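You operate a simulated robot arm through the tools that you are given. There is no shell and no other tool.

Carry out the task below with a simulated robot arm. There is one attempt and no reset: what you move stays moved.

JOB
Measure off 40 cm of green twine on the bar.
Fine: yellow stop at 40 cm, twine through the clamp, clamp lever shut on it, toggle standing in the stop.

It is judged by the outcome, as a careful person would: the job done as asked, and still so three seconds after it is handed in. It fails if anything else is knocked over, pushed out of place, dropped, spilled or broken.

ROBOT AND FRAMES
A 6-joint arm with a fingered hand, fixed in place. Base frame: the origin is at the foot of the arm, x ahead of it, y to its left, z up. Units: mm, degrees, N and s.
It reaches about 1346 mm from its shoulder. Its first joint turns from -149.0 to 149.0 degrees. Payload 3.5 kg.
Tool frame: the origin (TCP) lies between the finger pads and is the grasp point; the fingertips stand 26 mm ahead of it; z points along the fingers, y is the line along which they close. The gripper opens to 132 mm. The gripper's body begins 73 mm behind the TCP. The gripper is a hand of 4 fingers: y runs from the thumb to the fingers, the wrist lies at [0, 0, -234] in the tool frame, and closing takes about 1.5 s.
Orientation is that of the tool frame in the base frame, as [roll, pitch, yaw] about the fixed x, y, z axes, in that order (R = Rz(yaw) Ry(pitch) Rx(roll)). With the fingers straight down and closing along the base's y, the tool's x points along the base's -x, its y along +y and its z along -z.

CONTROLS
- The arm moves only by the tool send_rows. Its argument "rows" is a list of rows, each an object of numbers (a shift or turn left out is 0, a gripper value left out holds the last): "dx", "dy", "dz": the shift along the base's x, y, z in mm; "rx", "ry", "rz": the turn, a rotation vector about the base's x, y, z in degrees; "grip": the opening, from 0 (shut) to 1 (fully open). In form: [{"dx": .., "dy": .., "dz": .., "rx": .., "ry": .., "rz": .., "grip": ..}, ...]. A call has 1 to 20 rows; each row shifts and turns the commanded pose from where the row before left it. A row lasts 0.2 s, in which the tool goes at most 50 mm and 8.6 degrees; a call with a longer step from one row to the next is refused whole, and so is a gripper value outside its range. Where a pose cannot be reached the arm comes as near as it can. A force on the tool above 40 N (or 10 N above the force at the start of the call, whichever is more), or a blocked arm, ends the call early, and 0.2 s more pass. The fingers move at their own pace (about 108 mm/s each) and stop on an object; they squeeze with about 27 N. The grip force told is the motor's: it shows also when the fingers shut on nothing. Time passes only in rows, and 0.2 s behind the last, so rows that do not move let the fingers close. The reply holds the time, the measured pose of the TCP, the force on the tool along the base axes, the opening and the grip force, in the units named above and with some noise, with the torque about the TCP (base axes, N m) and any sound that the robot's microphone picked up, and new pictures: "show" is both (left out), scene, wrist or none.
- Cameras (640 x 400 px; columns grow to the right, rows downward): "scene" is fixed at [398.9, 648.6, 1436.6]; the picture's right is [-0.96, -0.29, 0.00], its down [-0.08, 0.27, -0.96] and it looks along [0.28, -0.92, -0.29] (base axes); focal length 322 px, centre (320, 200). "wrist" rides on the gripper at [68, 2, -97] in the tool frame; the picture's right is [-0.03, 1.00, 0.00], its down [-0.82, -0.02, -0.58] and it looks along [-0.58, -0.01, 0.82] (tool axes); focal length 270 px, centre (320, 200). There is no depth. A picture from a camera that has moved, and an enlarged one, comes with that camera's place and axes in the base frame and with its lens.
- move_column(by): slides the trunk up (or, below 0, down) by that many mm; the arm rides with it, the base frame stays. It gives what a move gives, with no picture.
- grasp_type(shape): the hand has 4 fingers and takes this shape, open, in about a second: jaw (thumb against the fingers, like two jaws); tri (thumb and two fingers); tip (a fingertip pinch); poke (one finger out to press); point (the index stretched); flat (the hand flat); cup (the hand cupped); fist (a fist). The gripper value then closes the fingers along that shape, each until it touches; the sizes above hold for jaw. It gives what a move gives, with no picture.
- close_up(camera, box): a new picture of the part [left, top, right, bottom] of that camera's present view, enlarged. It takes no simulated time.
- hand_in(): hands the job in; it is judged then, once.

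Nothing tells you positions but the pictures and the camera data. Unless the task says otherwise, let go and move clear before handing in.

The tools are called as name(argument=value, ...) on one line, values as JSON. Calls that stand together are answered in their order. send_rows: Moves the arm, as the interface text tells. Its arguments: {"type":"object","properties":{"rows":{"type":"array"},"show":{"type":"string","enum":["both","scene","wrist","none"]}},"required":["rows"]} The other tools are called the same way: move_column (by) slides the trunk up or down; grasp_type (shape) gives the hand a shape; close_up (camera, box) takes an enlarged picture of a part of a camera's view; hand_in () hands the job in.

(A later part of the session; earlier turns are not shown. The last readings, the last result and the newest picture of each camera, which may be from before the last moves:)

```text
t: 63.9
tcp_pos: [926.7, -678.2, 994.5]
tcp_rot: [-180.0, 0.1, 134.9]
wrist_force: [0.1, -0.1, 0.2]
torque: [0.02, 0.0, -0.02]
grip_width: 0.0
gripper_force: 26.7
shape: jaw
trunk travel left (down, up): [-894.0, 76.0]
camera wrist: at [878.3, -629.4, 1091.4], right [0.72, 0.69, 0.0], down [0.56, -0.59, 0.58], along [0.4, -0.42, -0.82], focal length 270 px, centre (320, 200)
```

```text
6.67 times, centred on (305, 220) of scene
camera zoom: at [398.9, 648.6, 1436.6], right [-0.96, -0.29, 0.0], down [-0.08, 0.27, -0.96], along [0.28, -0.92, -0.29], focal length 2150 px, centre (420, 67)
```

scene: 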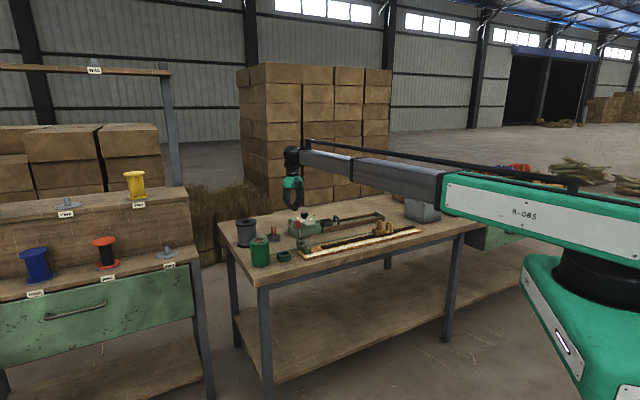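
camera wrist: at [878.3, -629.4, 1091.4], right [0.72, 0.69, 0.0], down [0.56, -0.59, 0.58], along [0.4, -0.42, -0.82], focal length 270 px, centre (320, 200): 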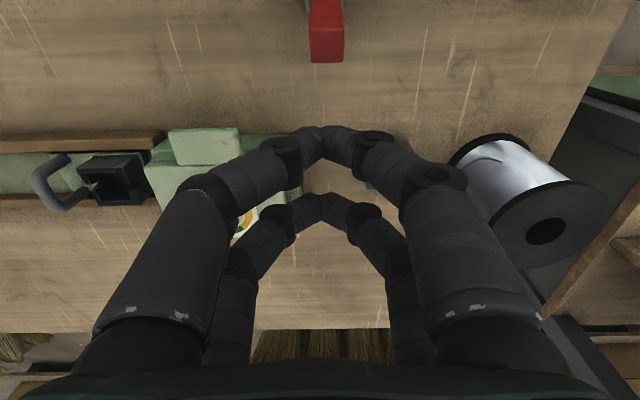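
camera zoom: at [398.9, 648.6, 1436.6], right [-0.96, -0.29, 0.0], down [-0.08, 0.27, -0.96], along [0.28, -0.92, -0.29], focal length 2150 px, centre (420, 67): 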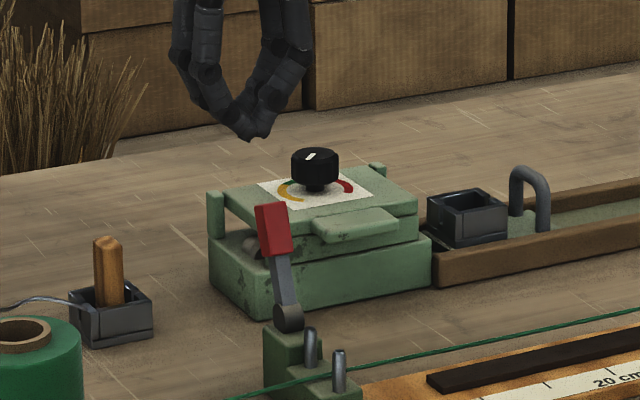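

The hand is now behind the red handle, and the lever is 5 mm off-centre in u. I'll centre on it and lower so the fingertips come level with the handle's back.

send_rows(rows=[{"dx": 3.5, "dy": 3.5}, {}, {}], show="none")

move_column(by=-66)

send_rows(rows=[{}])

close_up(camera="scene", box=[270, 200, 340, 260])

```text
t: 64.7
tcp_pos: [929.0, -674.2, 994.6]
tcp_rot: [180.0, 0.0, 135.0]
wrist_force: [-0.8, -0.4, 0.3]
torque: [-0.03, -0.02, -0.03]
grip_width: 0.0
gripper_force: 26.8
shape: jaw
trunk travel left (down, up): [-894.0, 76.0]
```

```text
t: 65.8
tcp_pos: [929.7, -674.4, 928.5]
tcp_rot: [-179.9, 0.1, 135.0]
wrist_force: [0.4, -0.5, 0.7]
torque: [-0.02, -0.01, -0.02]
grip_width: 0.0
gripper_force: 27.0
shape: jaw
trunk travel left (down, up): [-828.0, 142.0]
```

```text
t: 66.2
tcp_pos: [928.6, -674.7, 928.4]
tcp_rot: [180.0, 0.0, 135.0]
wrist_force: [-1.2, -0.1, -0.2]
torque: [0.01, -0.02, -0.01]
grip_width: 0.2
gripper_force: 27.4
shape: jaw
trunk travel left (down, up): [-828.0, 142.0]
camera wrist: at [881.5, -625.6, 1025.4], right [0.72, 0.69, 0.0], down [0.56, -0.59, 0.58], along [0.4, -0.42, -0.82], focal length 270 px, centre (320, 200)
```

scene: 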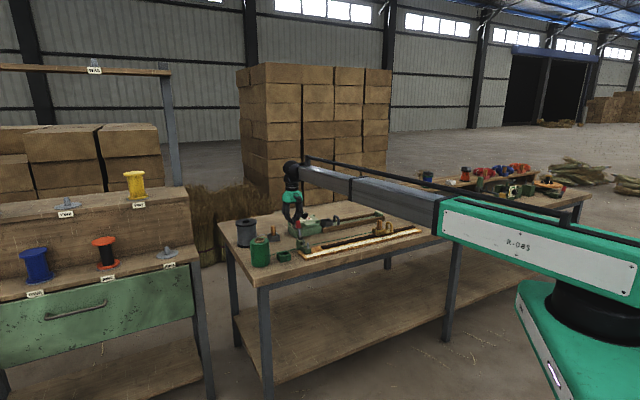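
wrist: 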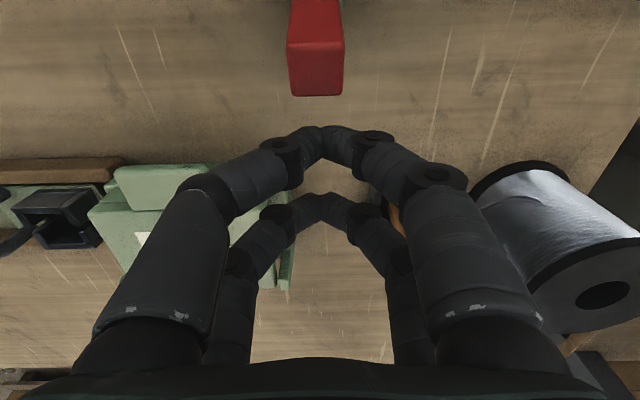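

```text
6.67 times, centred on (305, 230) of scene
camera zoom: at [398.9, 648.6, 1436.6], right [-0.96, -0.29, 0.0], down [-0.08, 0.27, -0.96], along [0.28, -0.92, -0.29], focal length 2150 px, centre (420, 0)
```

zoom: 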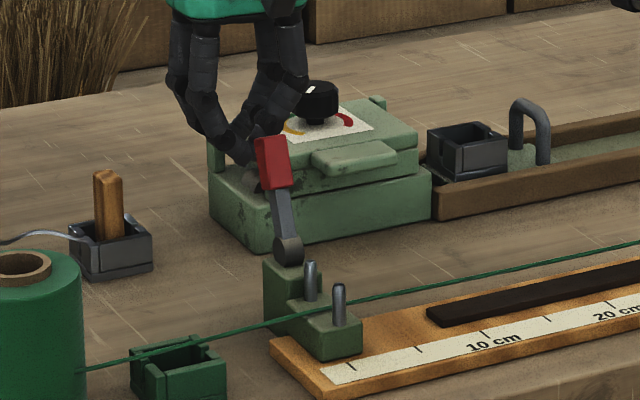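

Fingertips are behind the handle and clear of everything else. I'll push slowly toward the tape side and watch the force.

send_rows(rows=[{"dx": -4.2, "dy": 4.2}, {"dx": -4.2, "dy": 4.2}, {"dx": -4.2, "dy": 4.2}, {"dx": -4.2, "dy": 4.2}, {"dx": -4.2, "dy": 4.2}, {"dx": -4.2, "dy": 4.2}, {}])

close_up(camera="scene", box=[270, 200, 340, 260])

```text
t: 67.8
tcp_pos: [903.8, -647.7, 929.0]
tcp_rot: [-180.0, 0.0, 135.0]
wrist_force: [-0.2, -1.6, 0.6]
torque: [0.0, 0.0, 0.03]
grip_width: 0.2
gripper_force: 26.6
shape: jaw
trunk travel left (down, up): [-828.0, 142.0]
camera wrist: at [855.8, -599.6, 1025.4], right [0.72, 0.69, 0.0], down [0.56, -0.59, 0.58], along [0.4, -0.42, -0.82], focal length 270 px, centre (320, 200)
```

scene: 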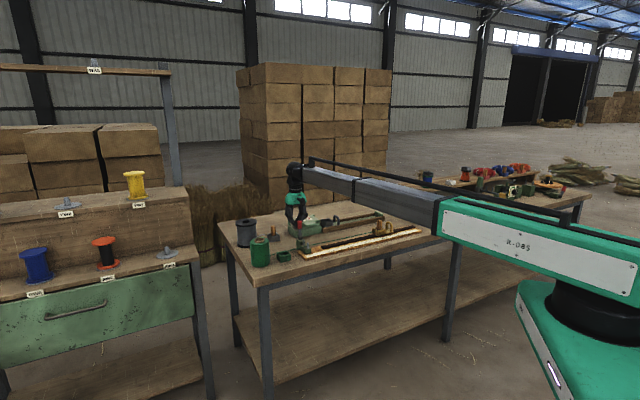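
wrist: 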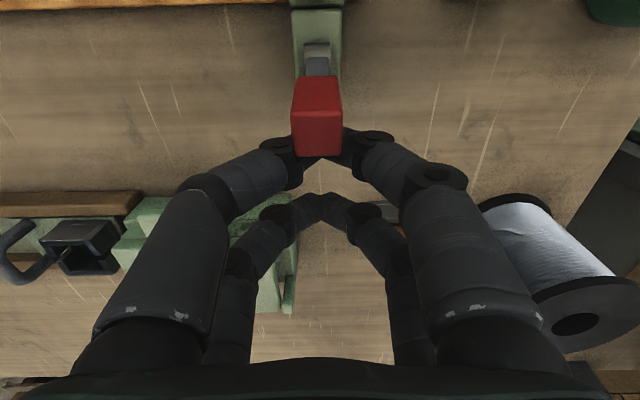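

```text
6.67 times, centred on (305, 230) of scene
camera zoom: at [398.9, 648.6, 1436.6], right [-0.96, -0.29, 0.0], down [-0.08, 0.27, -0.96], along [0.28, -0.92, -0.29], focal length 2150 px, centre (420, 0)
```

zoom: 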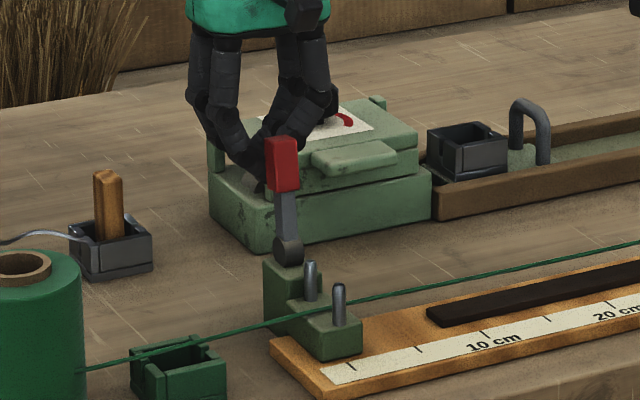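

The lever turns easily. Pushing on past upright.

send_rows(rows=[{"dx": -4.2, "dy": 4.2}, {"dx": -4.2, "dy": 4.2}, {"dx": -4.2, "dy": 4.2}, {"dx": -4.2, "dy": 4.2}, {"dx": -4.2, "dy": 4.2}, {"dx": -4.2, "dy": 4.2}, {"dx": -4.2, "dy": 4.2}, {"dx": -4.2, "dy": 4.2}, {}])

close_up(camera="scene", box=[270, 200, 340, 260])

```text
t: 69.6
tcp_pos: [877.1, -620.8, 928.7]
tcp_rot: [179.9, 0.9, 135.0]
wrist_force: [4.4, -4.5, 6.5]
torque: [0.01, -0.05, -0.03]
grip_width: 0.0
gripper_force: 27.2
shape: jaw
trunk travel left (down, up): [-828.0, 142.0]
stopped in row 9: the force on the tool passed its limit at 43 N (the readings are from after the stop); the commanded pose is now the measured one
camera wrist: at [827.8, -570.7, 1024.2], right [0.73, 0.69, 0.0], down [0.55, -0.59, 0.59], along [0.41, -0.43, -0.81], focal length 270 px, centre (320, 200)
```

scene: 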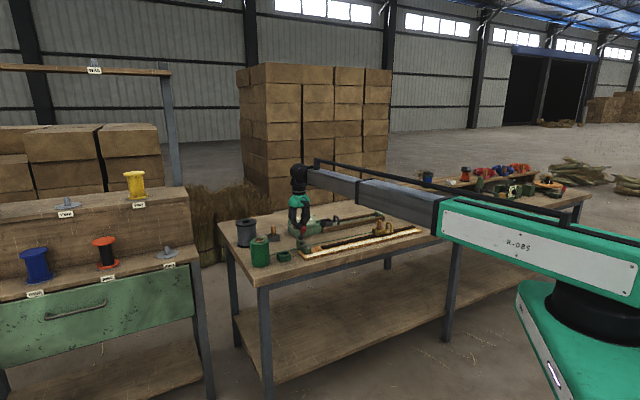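
wrist: 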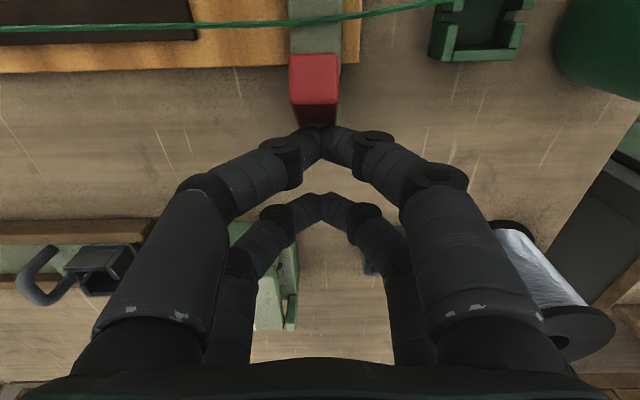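

```text
6.67 times, centred on (305, 230) of scene
camera zoom: at [398.9, 648.6, 1436.6], right [-0.96, -0.29, 0.0], down [-0.08, 0.27, -0.96], along [0.28, -0.92, -0.29], focal length 2150 px, centre (420, 0)
```

zoom: 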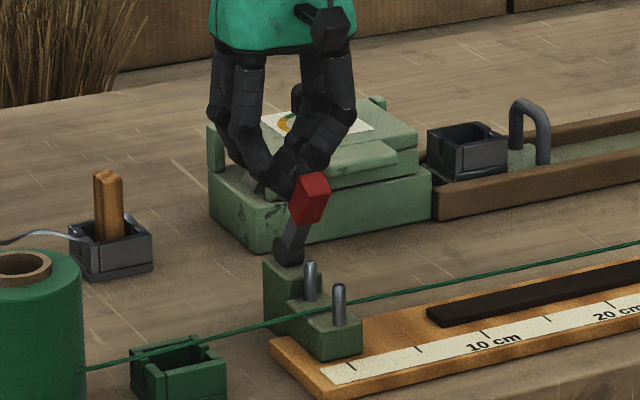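

The lever leans forward by about 30° now, but the push built up to 43 N, so something resists. I'll look closely before pushing more.

close_up(camera="wrist", box=[240, 0, 400, 160])

close_up(camera="scene", box=[294, 212, 326, 240])

```text
2.50 times, centred on (320, 80) of wrist
camera zoom: at [827.8, -570.7, 1024.2], right [0.73, 0.69, 0.0], down [0.55, -0.59, 0.59], along [0.41, -0.43, -0.81], focal length 676 px, centre (320, 500)
```

zoom: 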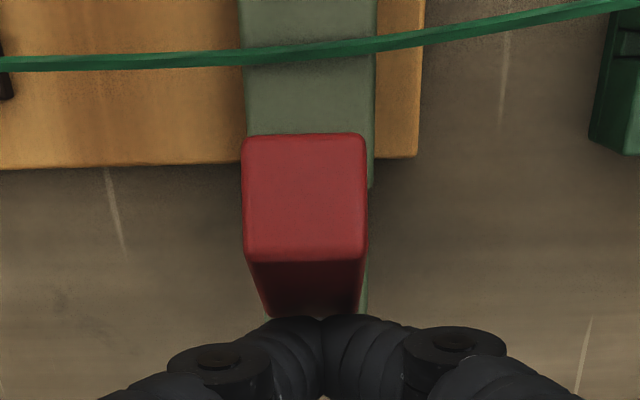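

```text
14.29 times, centred on (310, 226) of scene
camera zoom: at [398.9, 648.6, 1436.6], right [-0.96, -0.29, 0.0], down [-0.08, 0.27, -0.96], along [0.28, -0.92, -0.29], focal length 4606 px, centre (463, -171)
```

zoom: 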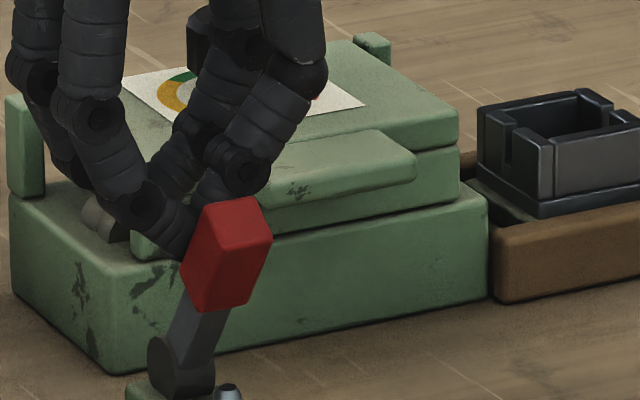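

The fingertips are catching just below the thicker red handle, where they can't slide outward. I'll back off, rise so I push on the handle itself, and continue.

send_rows(rows=[{"dx": 4, "dy": -4}, {"dx": 3, "dy": -3}, {}], show="none")

move_column(by=15)

send_rows(rows=[{}], show="wrist")

close_up(camera="scene", box=[294, 212, 326, 240])

```text
t: 70.4
tcp_pos: [882.0, -627.5, 928.3]
tcp_rot: [179.9, 0.8, 135.1]
wrist_force: [0.0, -0.4, 0.2]
torque: [0.02, -0.05, -0.03]
grip_width: 0.0
gripper_force: 27.0
shape: jaw
trunk travel left (down, up): [-828.0, 142.0]
```

```text
t: 71.0
tcp_pos: [882.2, -626.8, 943.9]
tcp_rot: [179.9, 0.8, 135.1]
wrist_force: [1.1, 0.4, 1.3]
torque: [0.0, 0.0, -0.02]
grip_width: 0.2
gripper_force: 26.8
shape: jaw
trunk travel left (down, up): [-843.0, 127.0]
```

```text
t: 71.4
tcp_pos: [882.3, -627.0, 942.7]
tcp_rot: [179.9, 0.8, 135.1]
wrist_force: [0.4, -0.6, -0.1]
torque: [0.0, 0.01, 0.0]
grip_width: 0.0
gripper_force: 26.8
shape: jaw
trunk travel left (down, up): [-843.0, 127.0]
camera wrist: at [834.3, -577.5, 1039.4], right [0.73, 0.69, 0.0], down [0.56, -0.59, 0.59], along [0.41, -0.43, -0.81], focal length 270 px, centre (320, 200)
```

wrist: 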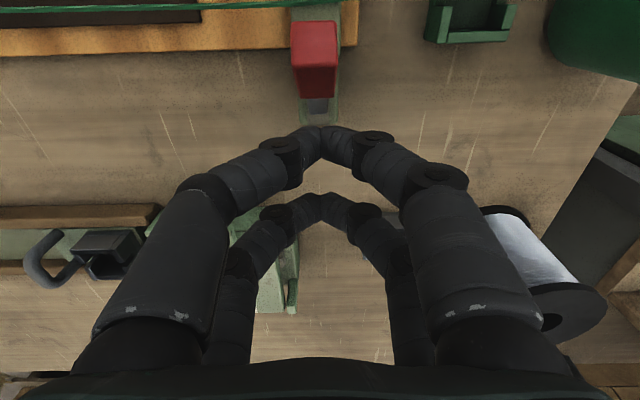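

```text
14.29 times, centred on (310, 226) of scene
camera zoom: at [398.9, 648.6, 1436.6], right [-0.96, -0.29, 0.0], down [-0.08, 0.27, -0.96], along [0.28, -0.92, -0.29], focal length 4606 px, centre (463, -171)
```

zoom: 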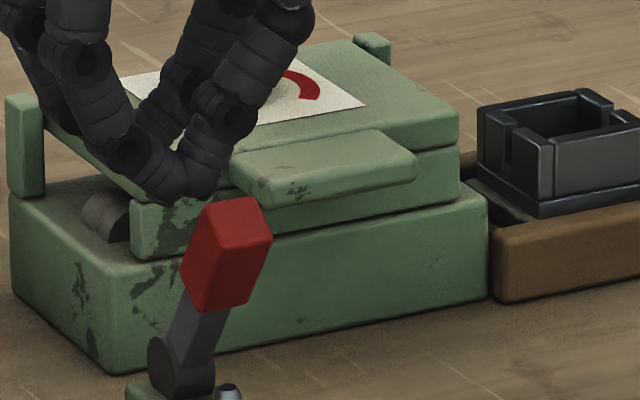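

The lever stays where it was left, so it holds by friction. I'll straighten the slight tilt and push on the handle's upper part.

send_rows(rows=[{"dx": -1.2, "dy": -1.2, "rx": 0.57, "ry": 0.57}, {"dx": -3.5, "dy": 3.5}, {"dx": -3.5, "dy": 3.5}, {"dx": -3.5, "dy": 3.5}, {"dx": -3.5, "dy": 3.5}, {"dx": -3.5, "dy": 3.5}, {}])

close_up(camera="scene", box=[294, 212, 326, 240])

```text
t: 73.0
tcp_pos: [867.2, -613.6, 944.2]
tcp_rot: [179.9, 0.5, 134.9]
wrist_force: [23.8, -22.8, 17.0]
torque: [-0.35, -0.41, -0.12]
grip_width: 0.1
gripper_force: 26.6
shape: jaw
trunk travel left (down, up): [-843.0, 127.0]
camera wrist: at [818.9, -564.8, 1039.1], right [0.73, 0.69, 0.0], down [0.56, -0.59, 0.59], along [0.4, -0.42, -0.81], focal length 270 px, centre (320, 200)
```

scene: 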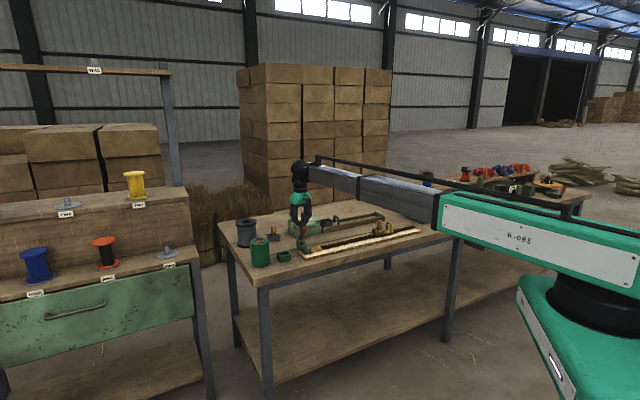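
wrist: 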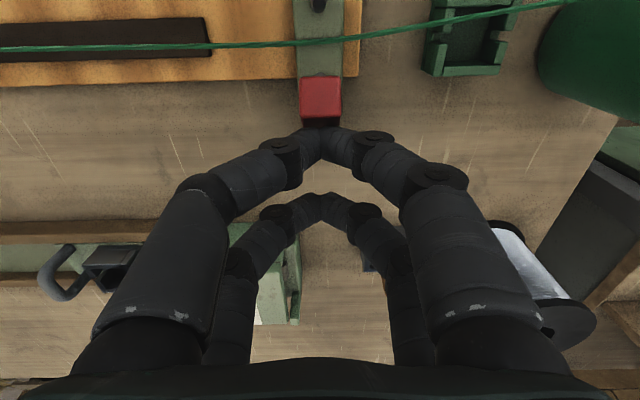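

```text
14.29 times, centred on (310, 226) of scene
camera zoom: at [398.9, 648.6, 1436.6], right [-0.96, -0.29, 0.0], down [-0.08, 0.27, -0.96], along [0.28, -0.92, -0.29], focal length 4606 px, centre (463, -171)
```

zoom: 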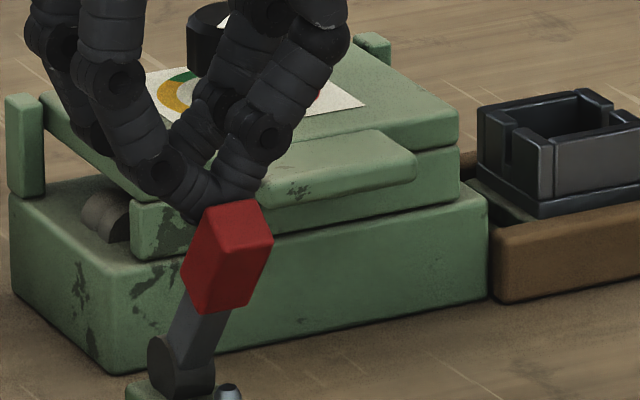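

The lever has stopped moving even at about 35 N. I'll look closely at the clamp to see whether something blocks it.

close_up(camera="wrist", box=[270, 0, 370, 140])

close_up(camera="scene", box=[290, 220, 330, 255])

```text
2.86 times, centred on (320, 70) of wrist
camera zoom: at [818.9, -564.8, 1039.1], right [0.73, 0.69, 0.0], down [0.56, -0.59, 0.59], along [0.4, -0.42, -0.81], focal length 772 px, centre (320, 571)
```

zoom: 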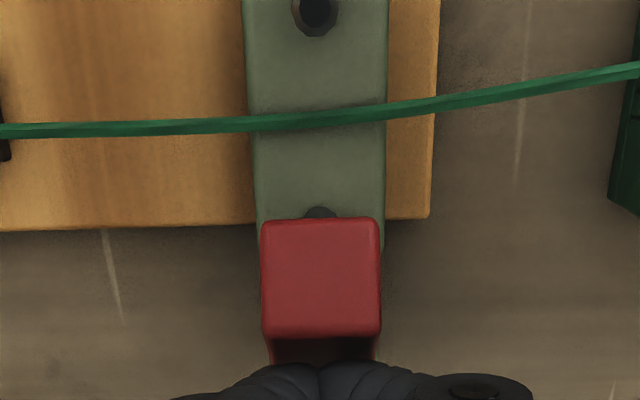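

```text
11.43 times, centred on (310, 238) of scene
camera zoom: at [398.9, 648.6, 1436.6], right [-0.96, -0.29, 0.0], down [-0.08, 0.27, -0.96], along [0.28, -0.92, -0.29], focal length 3685 px, centre (434, -229)
```

zoom: 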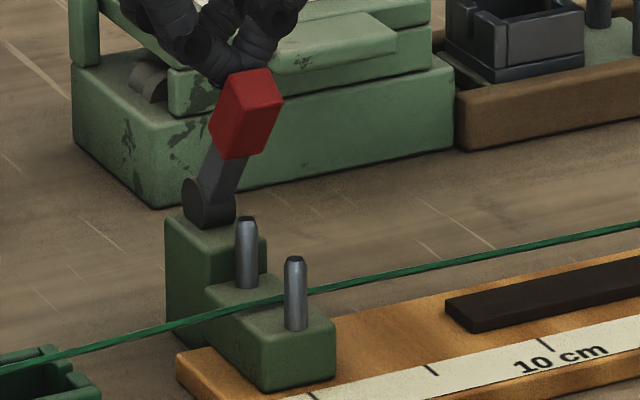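

Nothing visible blocks it. I'll record the lever's exact place under load, then back off and compare, to tell a stiff spring from a hard end stop.

close_up(camera="scene", box=[302, 222, 318, 242])

send_rows(rows=[{"dx": 4, "dy": -4}, {"dx": 4, "dy": -4}, {"dx": 4, "dy": -4}, {"dx": 4, "dy": -4}, {}], show="wrist")

close_up(camera="scene", box=[302, 222, 318, 242])

```text
16.00 times, centred on (310, 232) of scene
camera zoom: at [398.9, 648.6, 1436.6], right [-0.96, -0.29, 0.0], down [-0.08, 0.27, -0.96], along [0.28, -0.92, -0.29], focal length 5159 px, centre (480, -312)
```

zoom: 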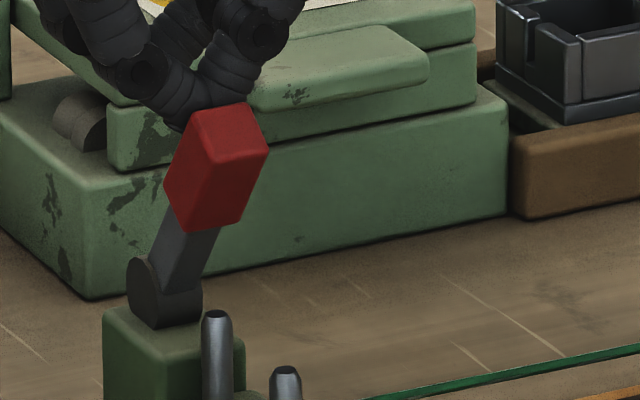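

```text
t: 74.2
tcp_pos: [879.9, -627.1, 943.0]
tcp_rot: [179.9, 0.0, 134.9]
wrist_force: [0.7, 0.3, 0.9]
torque: [0.03, 0.01, 0.0]
grip_width: 0.0
gripper_force: 27.0
shape: jaw
trunk travel left (down, up): [-843.0, 127.0]
camera wrist: at [832.7, -577.9, 1040.4], right [0.73, 0.69, 0.0], down [0.56, -0.59, 0.58], along [0.4, -0.42, -0.82], focal length 270 px, centre (320, 200)
```

wrist: 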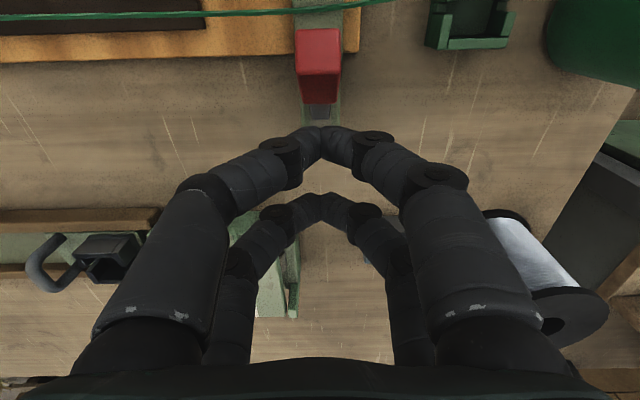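

```text
16.00 times, centred on (310, 232) of scene
camera zoom: at [398.9, 648.6, 1436.6], right [-0.96, -0.29, 0.0], down [-0.08, 0.27, -0.96], along [0.28, -0.92, -0.29], focal length 5159 px, centre (480, -312)
```

zoom: 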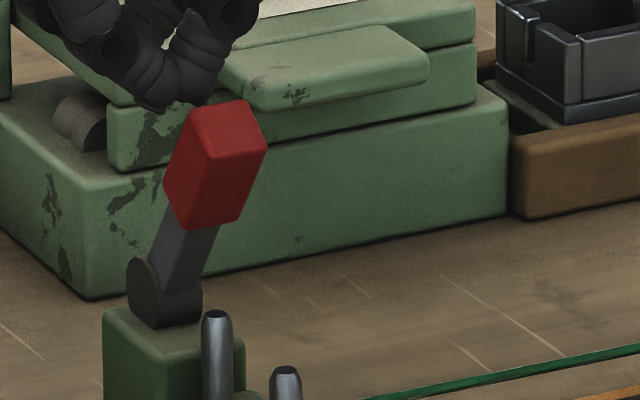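

Unloaded, the lever sprang back less than a millimetre, so it looks like a hard end stop. To be sure this is the shut end and not part of a longer range, I'll test gently from the front whether its starting position is the other end stop. First I rise over it.

move_column(by=45)

send_rows(rows=[{"dx": -10, "dy": 10}, {"dx": -14, "dy": 14}, {"dx": -16, "dy": 16}, {"dx": -16, "dy": 16}, {"dx": -12, "dy": 12}, {"dx": -8, "dy": 8}, {}, {}])

close_up(camera="scene", box=[280, 200, 340, 255])

```text
t: 75.1
tcp_pos: [880.7, -626.5, 988.4]
tcp_rot: [-180.0, 0.0, 135.0]
wrist_force: [0.2, 1.1, 0.8]
torque: [0.0, 0.0, -0.01]
grip_width: 0.2
gripper_force: 26.8
shape: jaw
trunk travel left (down, up): [-888.0, 82.0]
```

```text
t: 76.9
tcp_pos: [804.1, -548.9, 989.3]
tcp_rot: [179.9, 0.0, 135.0]
wrist_force: [-0.6, -1.2, 0.0]
torque: [-0.01, -0.01, -0.01]
grip_width: 0.1
gripper_force: 26.9
shape: jaw
trunk travel left (down, up): [-888.0, 82.0]
camera wrist: at [756.4, -501.2, 1085.3], right [0.73, 0.69, 0.0], down [0.56, -0.59, 0.58], along [0.4, -0.42, -0.82], focal length 270 px, centre (320, 200)
```

scene: 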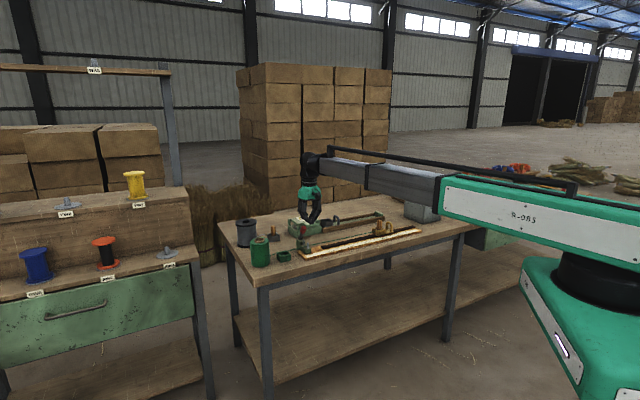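
wrist: 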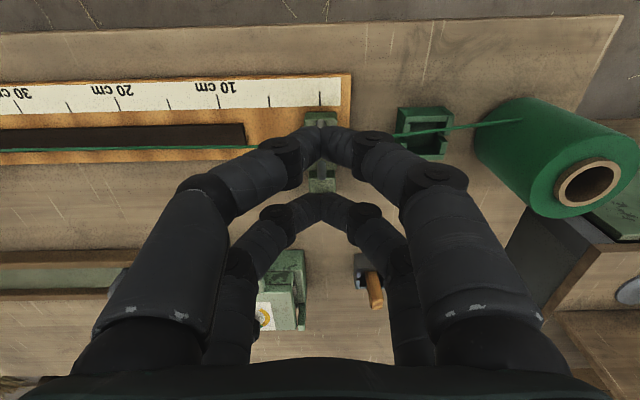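

```text
7.27 times, centred on (310, 228) of scene
camera zoom: at [398.9, 648.6, 1436.6], right [-0.96, -0.29, 0.0], down [-0.08, 0.27, -0.96], along [0.28, -0.92, -0.29], focal length 2345 px, centre (393, 0)
```

zoom: 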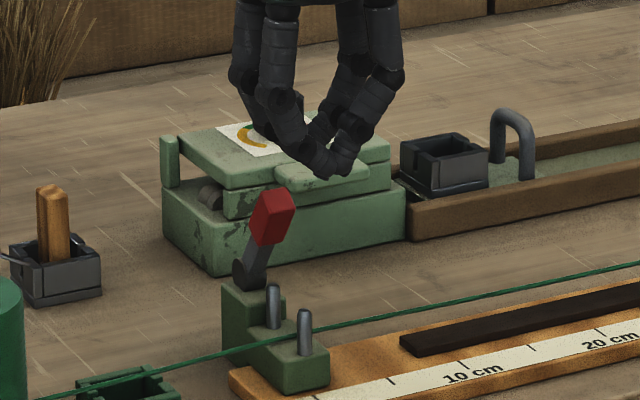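

The lever stands at about 35° forward on its own. I'll lower in front of it and push it back gently to learn its range.

move_column(by=-58)

send_rows(rows=[{"dx": 5, "dy": -5}, {"dx": 5, "dy": -5}, {"dx": 5, "dy": -5}, {"dx": 5, "dy": -5}, {"dx": 5, "dy": -5}, {"dx": 5, "dy": -5}, {}])

close_up(camera="scene", box=[280, 200, 340, 255])

```text
t: 77.9
tcp_pos: [805.2, -550.0, 931.4]
tcp_rot: [179.9, 0.0, 135.0]
wrist_force: [0.8, 0.1, 0.0]
torque: [-0.03, 0.0, -0.03]
grip_width: 0.0
gripper_force: 27.0
shape: jaw
trunk travel left (down, up): [-830.0, 140.0]
```

```text
t: 79.5
tcp_pos: [833.2, -578.7, 930.6]
tcp_rot: [180.0, 0.1, 135.0]
wrist_force: [0.2, 0.4, 0.9]
torque: [0.01, 0.02, 0.01]
grip_width: 0.0
gripper_force: 26.9
shape: jaw
trunk travel left (down, up): [-830.0, 140.0]
camera wrist: at [785.9, -530.7, 1027.4], right [0.73, 0.69, 0.0], down [0.56, -0.59, 0.58], along [0.4, -0.42, -0.82], focal length 270 px, centre (320, 200)
```

scene: 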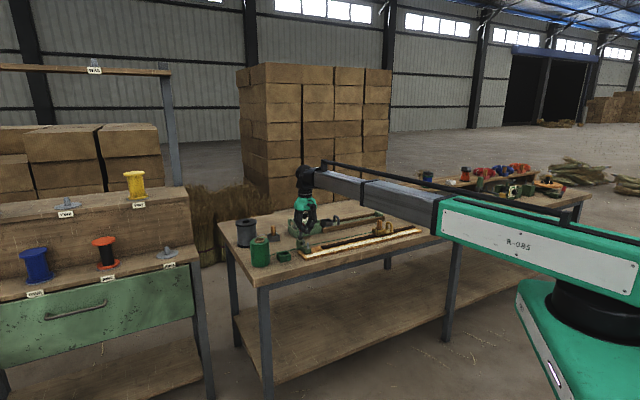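
wrist: 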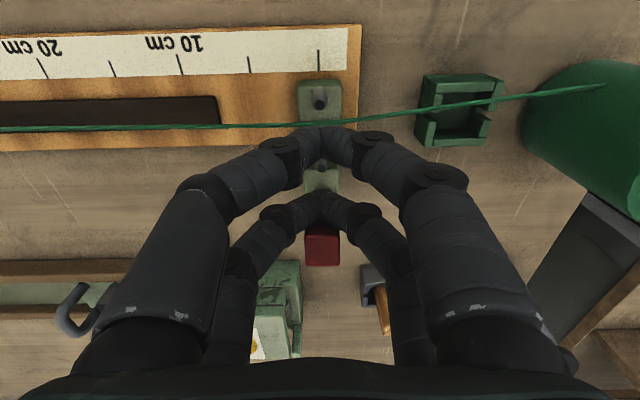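

```text
7.27 times, centred on (310, 228) of scene
camera zoom: at [398.9, 648.6, 1436.6], right [-0.96, -0.29, 0.0], down [-0.08, 0.27, -0.96], along [0.28, -0.92, -0.29], focal length 2345 px, centre (393, 0)
```

zoom: 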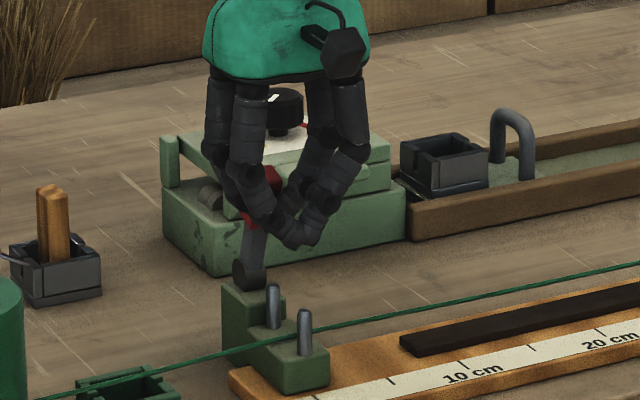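

It moves back freely with almost no force, so it isn't latched there. I'll continue toward its starting position and feel for a stop.

send_rows(rows=[{"dx": 5, "dy": -5}, {"dx": 5, "dy": -5}, {"dx": 5, "dy": -5}, {"dx": 4, "dy": -4}, {"dx": 3, "dy": -3}, {}], show="wrist")

send_rows(rows=[{"dx": 2, "dy": -2}, {"dx": 2, "dy": -2}, {"dx": 2, "dy": -2}, {}], show="wrist")

close_up(camera="scene", box=[280, 200, 340, 255])

```text
t: 80.9
tcp_pos: [855.4, -602.2, 930.5]
tcp_rot: [179.9, 0.0, 135.0]
wrist_force: [0.0, 0.1, 0.2]
torque: [0.03, -0.03, -0.03]
grip_width: 0.2
gripper_force: 26.8
shape: jaw
trunk travel left (down, up): [-830.0, 140.0]
camera wrist: at [807.9, -553.3, 1027.3], right [0.73, 0.69, 0.0], down [0.56, -0.59, 0.58], along [0.4, -0.42, -0.82], focal length 270 px, centre (320, 200)
```

wrist: 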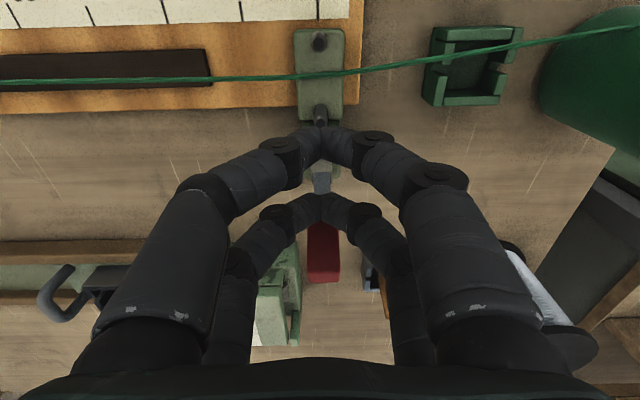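

```text
t: 81.9
tcp_pos: [862.1, -608.0, 931.4]
tcp_rot: [179.9, -0.2, 135.0]
wrist_force: [-2.9, 4.4, 0.7]
torque: [0.09, 0.1, 0.02]
grip_width: 0.1
gripper_force: 27.1
shape: jaw
trunk travel left (down, up): [-830.0, 140.0]
camera wrist: at [814.1, -559.1, 1027.8], right [0.73, 0.69, 0.0], down [0.56, -0.59, 0.58], along [0.4, -0.42, -0.82], focal length 270 px, centre (320, 200)
```

wrist: 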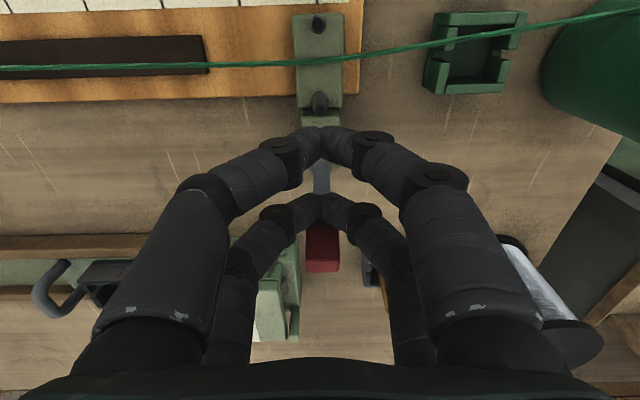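

```text
7.27 times, centred on (310, 228) of scene
camera zoom: at [398.9, 648.6, 1436.6], right [-0.96, -0.29, 0.0], down [-0.08, 0.27, -0.96], along [0.28, -0.92, -0.29], focal length 2345 px, centre (393, 0)
```

zoom: 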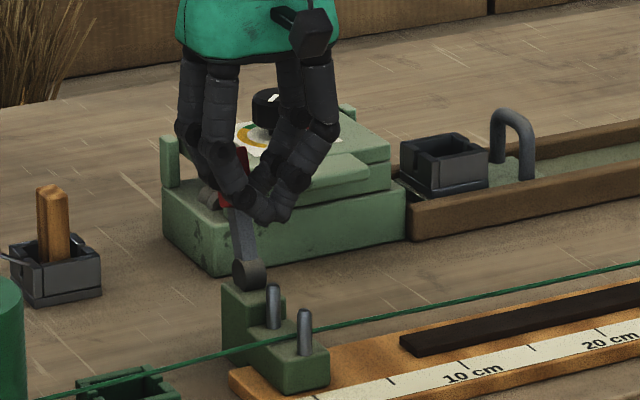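

send_rows(rows=[{"dx": 1.5, "dy": -1.5}, {"dx": 1.5, "dy": -1.5}, {}], show="none")

close_up(camera="scene", box=[296, 215, 324, 245])

```text
t: 82.7
tcp_pos: [862.6, -608.2, 932.5]
tcp_rot: [179.9, -0.2, 135.0]
wrist_force: [-13.5, 15.4, 0.5]
torque: [0.4, 0.36, 0.05]
grip_width: 0.1
gripper_force: 27.0
shape: jaw
trunk travel left (down, up): [-830.0, 140.0]
```

```text
13.33 times, centred on (310, 230) of scene
camera zoom: at [398.9, 648.6, 1436.6], right [-0.96, -0.29, 0.0], down [-0.08, 0.27, -0.96], along [0.28, -0.92, -0.29], focal length 4299 px, centre (453, -200)
```

zoom: 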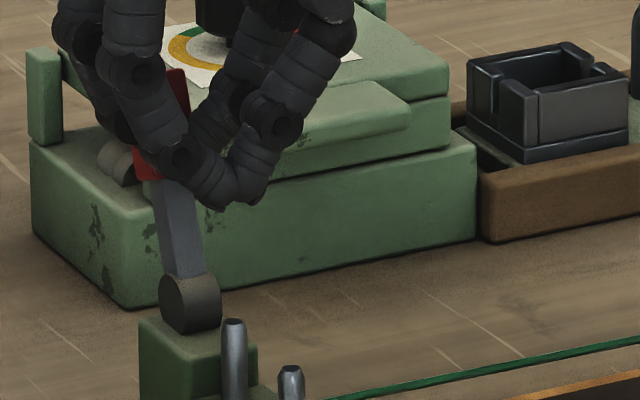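

The starting lean is one end stop: 20 N gives no movement. The forward lean at about 35° is the other, so forward is shut. I'll back off, go over to behind the lever again, and close it fully.

send_rows(rows=[{"dx": -4, "dy": 4}, {"dx": -4, "dy": 4}, {}], show="none")

move_column(by=60)

send_rows(rows=[{"dx": 8, "dy": -8}, {"dx": 14, "dy": -14}, {"dx": 16, "dy": -16}, {"dx": 16, "dy": -16}, {"dx": 14, "dy": -14}, {"dx": 7, "dy": -7}, {}, {}], show="both")

```text
t: 83.5
tcp_pos: [857.4, -602.8, 929.9]
tcp_rot: [-179.9, 0.0, 135.0]
wrist_force: [-0.5, -1.1, -1.0]
torque: [0.01, 0.01, 0.0]
grip_width: 0.1
gripper_force: 26.8
shape: jaw
trunk travel left (down, up): [-830.0, 140.0]
```

```text
t: 84.5
tcp_pos: [856.3, -602.7, 991.0]
tcp_rot: [179.9, -0.1, 135.0]
wrist_force: [0.3, -0.4, -0.3]
torque: [-0.01, 0.0, -0.06]
grip_width: 0.0
gripper_force: 26.7
shape: jaw
trunk travel left (down, up): [-890.0, 80.0]
```

```text
t: 86.3
tcp_pos: [931.2, -676.7, 991.6]
tcp_rot: [179.9, -0.1, 135.1]
wrist_force: [0.2, 0.4, -1.3]
torque: [0.01, 0.01, 0.0]
grip_width: 0.1
gripper_force: 27.0
shape: jaw
trunk travel left (down, up): [-890.0, 80.0]
camera wrist: at [883.2, -627.8, 1087.4], right [0.73, 0.69, 0.0], down [0.56, -0.59, 0.58], along [0.4, -0.42, -0.82], focal length 270 px, centre (320, 200)
```

scene: 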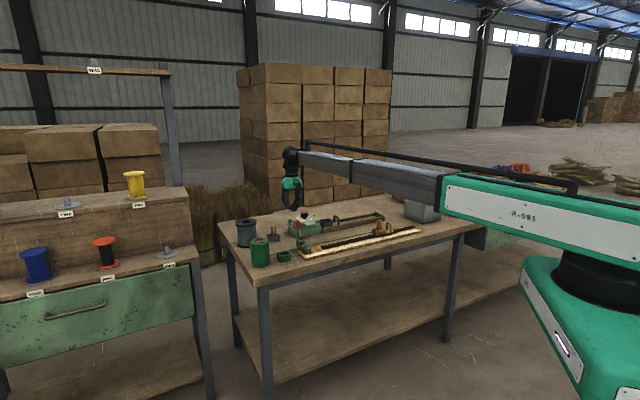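
wrist: 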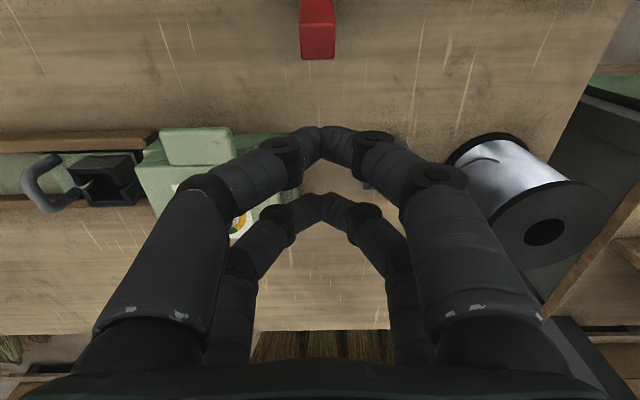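

The lever handle is straight ahead of the fingertips again. I'll lower to handle height and push it over to the shut end.

move_column(by=-52)

send_rows(rows=[{"dx": -4.2, "dy": 4.2}, {"dx": -4.2, "dy": 4.2}, {"dx": -4.2, "dy": 4.2}, {"dx": -4.2, "dy": 4.2}, {"dx": -4.2, "dy": 4.2}, {"dx": -4.2, "dy": 4.2}, {"dx": -4.2, "dy": 4.2}, {"dx": -4.2, "dy": 4.2}, {"dx": -4.2, "dy": 4.2}, {"dx": -4.2, "dy": 4.2}, {"dx": -4.2, "dy": 4.2}, {"dx": -4.2, "dy": 4.2}, {"dx": -4.2, "dy": 4.2}, {}], show="wrist")

close_up(camera="scene", box=[296, 215, 324, 245])

```text
t: 87.2
tcp_pos: [931.1, -675.8, 938.9]
tcp_rot: [179.8, 0.0, 135.0]
wrist_force: [-0.2, -0.2, -0.2]
torque: [-0.01, 0.0, 0.01]
grip_width: 0.0
gripper_force: 27.1
shape: jaw
trunk travel left (down, up): [-838.0, 132.0]
```

```text
t: 90.2
tcp_pos: [876.4, -622.1, 939.8]
tcp_rot: [179.9, 0.0, 135.0]
wrist_force: [0.2, -0.8, 0.6]
torque: [-0.02, -0.01, 0.0]
grip_width: 0.0
gripper_force: 26.7
shape: jaw
trunk travel left (down, up): [-838.0, 132.0]
camera wrist: at [828.4, -573.0, 1035.4], right [0.73, 0.69, 0.0], down [0.56, -0.59, 0.58], along [0.4, -0.42, -0.82], focal length 270 px, centre (320, 200)
```

wrist: 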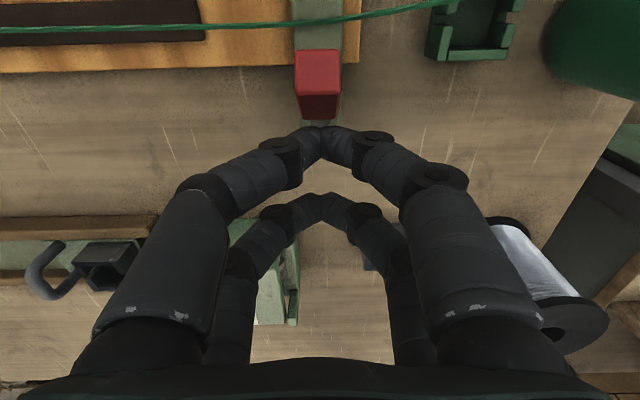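

```text
13.33 times, centred on (310, 230) of scene
camera zoom: at [398.9, 648.6, 1436.6], right [-0.96, -0.29, 0.0], down [-0.08, 0.27, -0.96], along [0.28, -0.92, -0.29], focal length 4299 px, centre (453, -200)
```

zoom: 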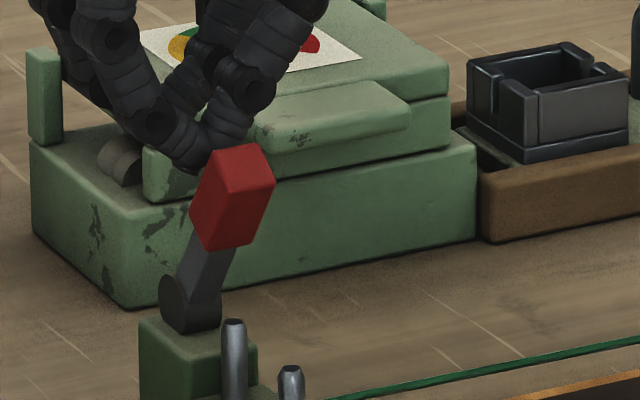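

Past upright the lever fell forward to its shut position on its own. I'll press it once more lightly to make sure it's fully home.

send_rows(rows=[{"dx": -3, "dy": 3}, {"dx": -3, "dy": 3}, {"dx": -2, "dy": 2}, {"dx": -1.5, "dy": 1.5}, {}], show="wrist")

close_up(camera="scene", box=[302, 222, 318, 242])

```text
t: 91.5
tcp_pos: [870.1, -617.1, 938.6]
tcp_rot: [179.9, 0.9, 134.9]
wrist_force: [5.6, -6.4, 7.2]
torque: [-0.05, -0.02, 0.06]
grip_width: 0.0
gripper_force: 26.9
shape: jaw
trunk travel left (down, up): [-838.0, 132.0]
stopped in row 5: the force on the tool passed its limit at 41 N (the readings are from after the stop); the commanded pose is now the measured one
camera wrist: at [822.4, -566.4, 1034.1], right [0.73, 0.69, 0.0], down [0.55, -0.59, 0.59], along [0.41, -0.43, -0.81], focal length 270 px, centre (320, 200)
```

wrist: 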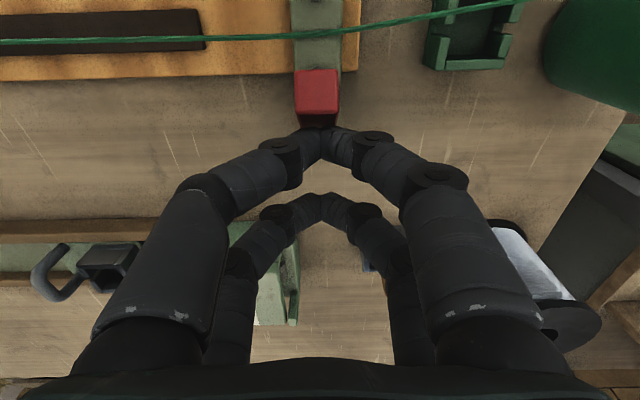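

```text
16.00 times, centred on (310, 232) of scene
camera zoom: at [398.9, 648.6, 1436.6], right [-0.96, -0.29, 0.0], down [-0.08, 0.27, -0.96], along [0.28, -0.92, -0.29], focal length 5159 px, centre (480, -312)
```

zoom: 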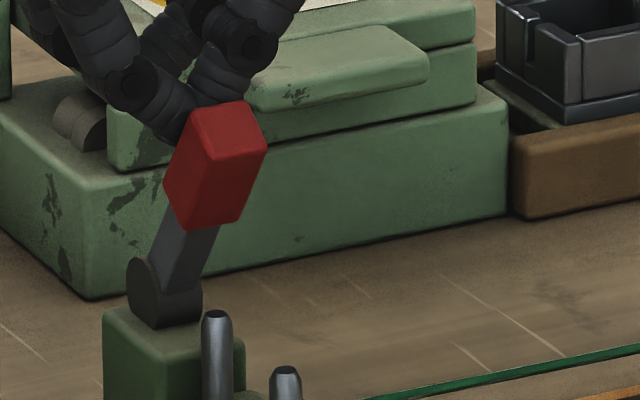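

The lever is hard against its shut stop. I'll back away, rise clear, and then inspect everything: pointer, toggle, twine and lever.

send_rows(rows=[{"dx": 5, "dy": -5}, {"dx": 6, "dy": -6}, {"dx": 6, "dy": -6}, {}], show="none")

move_column(by=70)

send_rows(rows=[{"dx": -20, "dy": 10, "rx": 0.5, "ry": 0.5}, {"dx": -30, "dy": 10}, {"dx": -35, "dy": 10}, {"dx": -35, "dy": 5}, {"dx": -30}, {"dx": -20}, {}, {}])

close_up(camera="scene", box=[285, 210, 335, 260])

close_up(camera="scene", box=[240, 200, 420, 280])

```text
t: 92.5
tcp_pos: [887.4, -630.8, 939.7]
tcp_rot: [179.9, 0.8, 134.9]
wrist_force: [0.2, 0.5, 0.8]
torque: [0.03, -0.01, 0.03]
grip_width: 0.0
gripper_force: 27.1
shape: jaw
trunk travel left (down, up): [-838.0, 132.0]
```

```text
t: 93.6
tcp_pos: [887.7, -631.2, 1008.7]
tcp_rot: [180.0, 0.7, 134.8]
wrist_force: [-0.2, 0.0, -0.3]
torque: [0.03, 0.02, 0.02]
grip_width: 0.0
gripper_force: 27.2
shape: jaw
trunk travel left (down, up): [-908.0, 62.0]
```

```text
t: 95.4
tcp_pos: [716.5, -596.2, 1008.7]
tcp_rot: [179.9, -0.1, 134.8]
wrist_force: [-0.7, -0.3, 0.1]
torque: [-0.04, 0.0, 0.01]
grip_width: 0.0
gripper_force: 26.5
shape: jaw
trunk travel left (down, up): [-908.0, 62.0]
camera wrist: at [669.4, -547.3, 1105.3], right [0.73, 0.69, 0.0], down [0.56, -0.59, 0.58], along [0.4, -0.42, -0.82], focal length 270 px, centre (320, 200)
```

scene: 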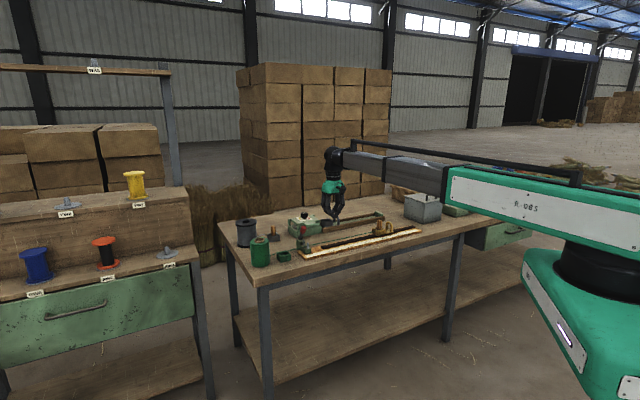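
wrist: 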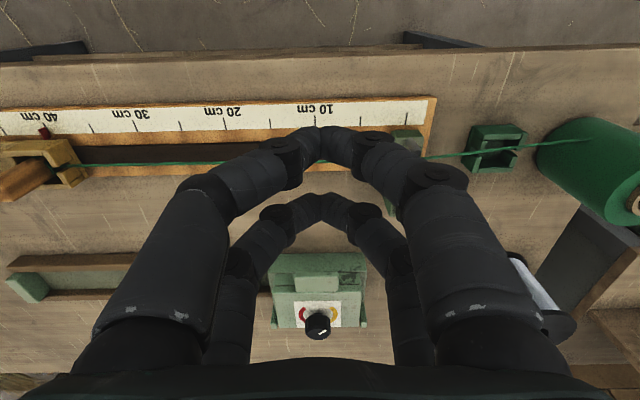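

```text
8.00 times, centred on (310, 235) of scene
camera zoom: at [398.9, 648.6, 1436.6], right [-0.96, -0.29, 0.0], down [-0.08, 0.27, -0.96], along [0.28, -0.92, -0.29], focal length 2580 px, centre (400, -80)
```

zoom: 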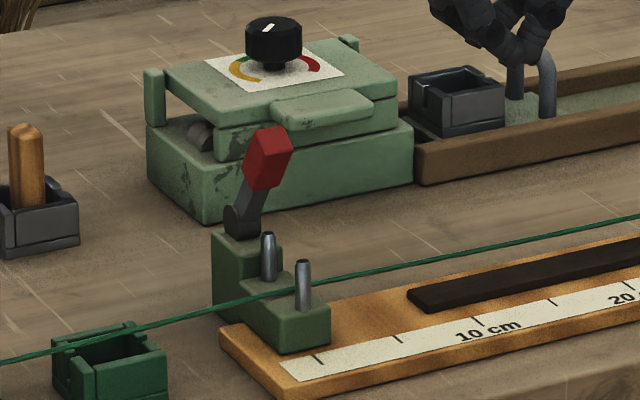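

```text
3.56 times, centred on (330, 240) of scene
camera zoom: at [398.9, 648.6, 1436.6], right [-0.96, -0.29, 0.0], down [-0.08, 0.27, -0.96], along [0.28, -0.92, -0.29], focal length 1146 px, centre (284, 58)
```

zoom: 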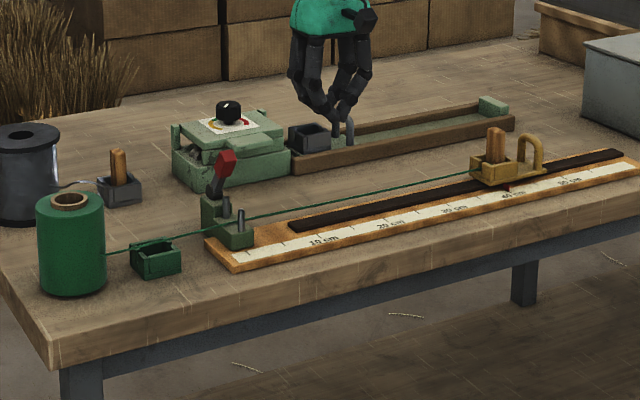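

The lever sits at its shut stop, and the twine runs between the pins to the toggle. I'll check the stop and toggle from directly above one last time.

send_rows(rows=[{"dx": -20, "dy": -30}, {"dx": -24, "dy": -36}, {"dx": -24, "dy": -36}, {"dx": -24, "dy": -36}, {"dx": -24, "dy": -36}, {"dx": -24, "dy": -36}, {"dx": -20, "dy": -30}, {"dx": -14.5, "dy": -19.8}, {}, {}], show="wrist")

close_up(camera="wrist", box=[220, 30, 420, 155])

close_up(camera="scene", box=[285, 210, 335, 260])

```text
t: 97.6
tcp_pos: [542.6, -857.0, 1008.2]
tcp_rot: [180.0, -0.1, 134.9]
wrist_force: [-0.1, 0.1, -0.2]
torque: [0.01, 0.01, 0.01]
grip_width: 0.0
gripper_force: 27.4
shape: jaw
trunk travel left (down, up): [-908.0, 62.0]
camera wrist: at [494.1, -808.5, 1105.4], right [0.73, 0.69, 0.0], down [0.56, -0.59, 0.58], along [0.4, -0.42, -0.82], focal length 270 px, centre (320, 200)
```

wrist: 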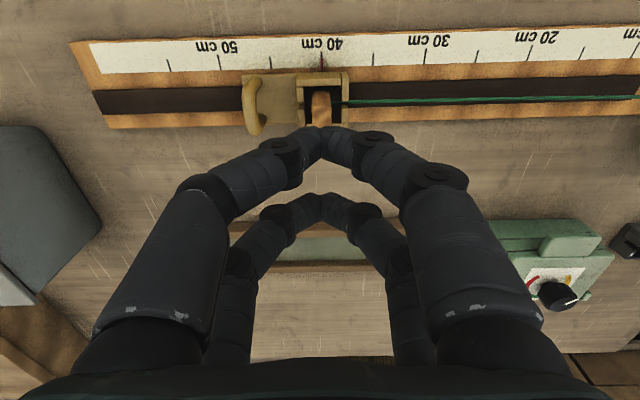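

```text
3.20 times, centred on (320, 92) of wrist
camera zoom: at [494.1, -808.5, 1105.4], right [0.73, 0.69, 0.0], down [0.56, -0.59, 0.58], along [0.4, -0.42, -0.82], focal length 865 px, centre (320, 544)
```

zoom: 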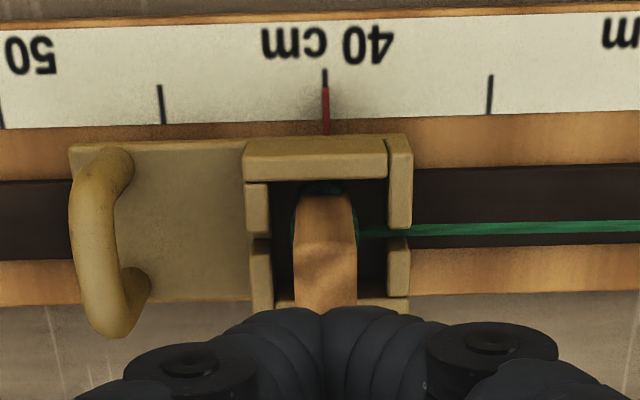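

```text
8.00 times, centred on (310, 235) of scene
camera zoom: at [398.9, 648.6, 1436.6], right [-0.96, -0.29, 0.0], down [-0.08, 0.27, -0.96], along [0.28, -0.92, -0.29], focal length 2580 px, centre (400, -80)
```

zoom: 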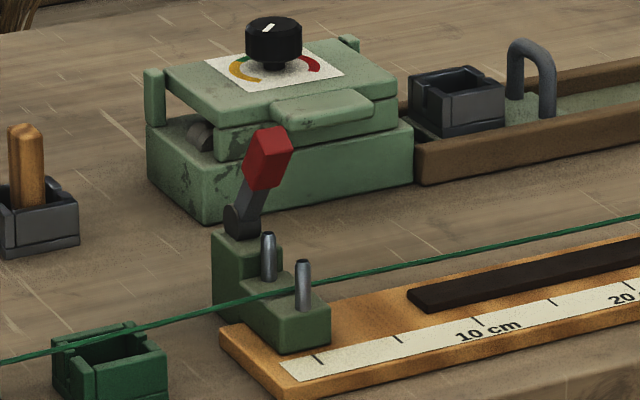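

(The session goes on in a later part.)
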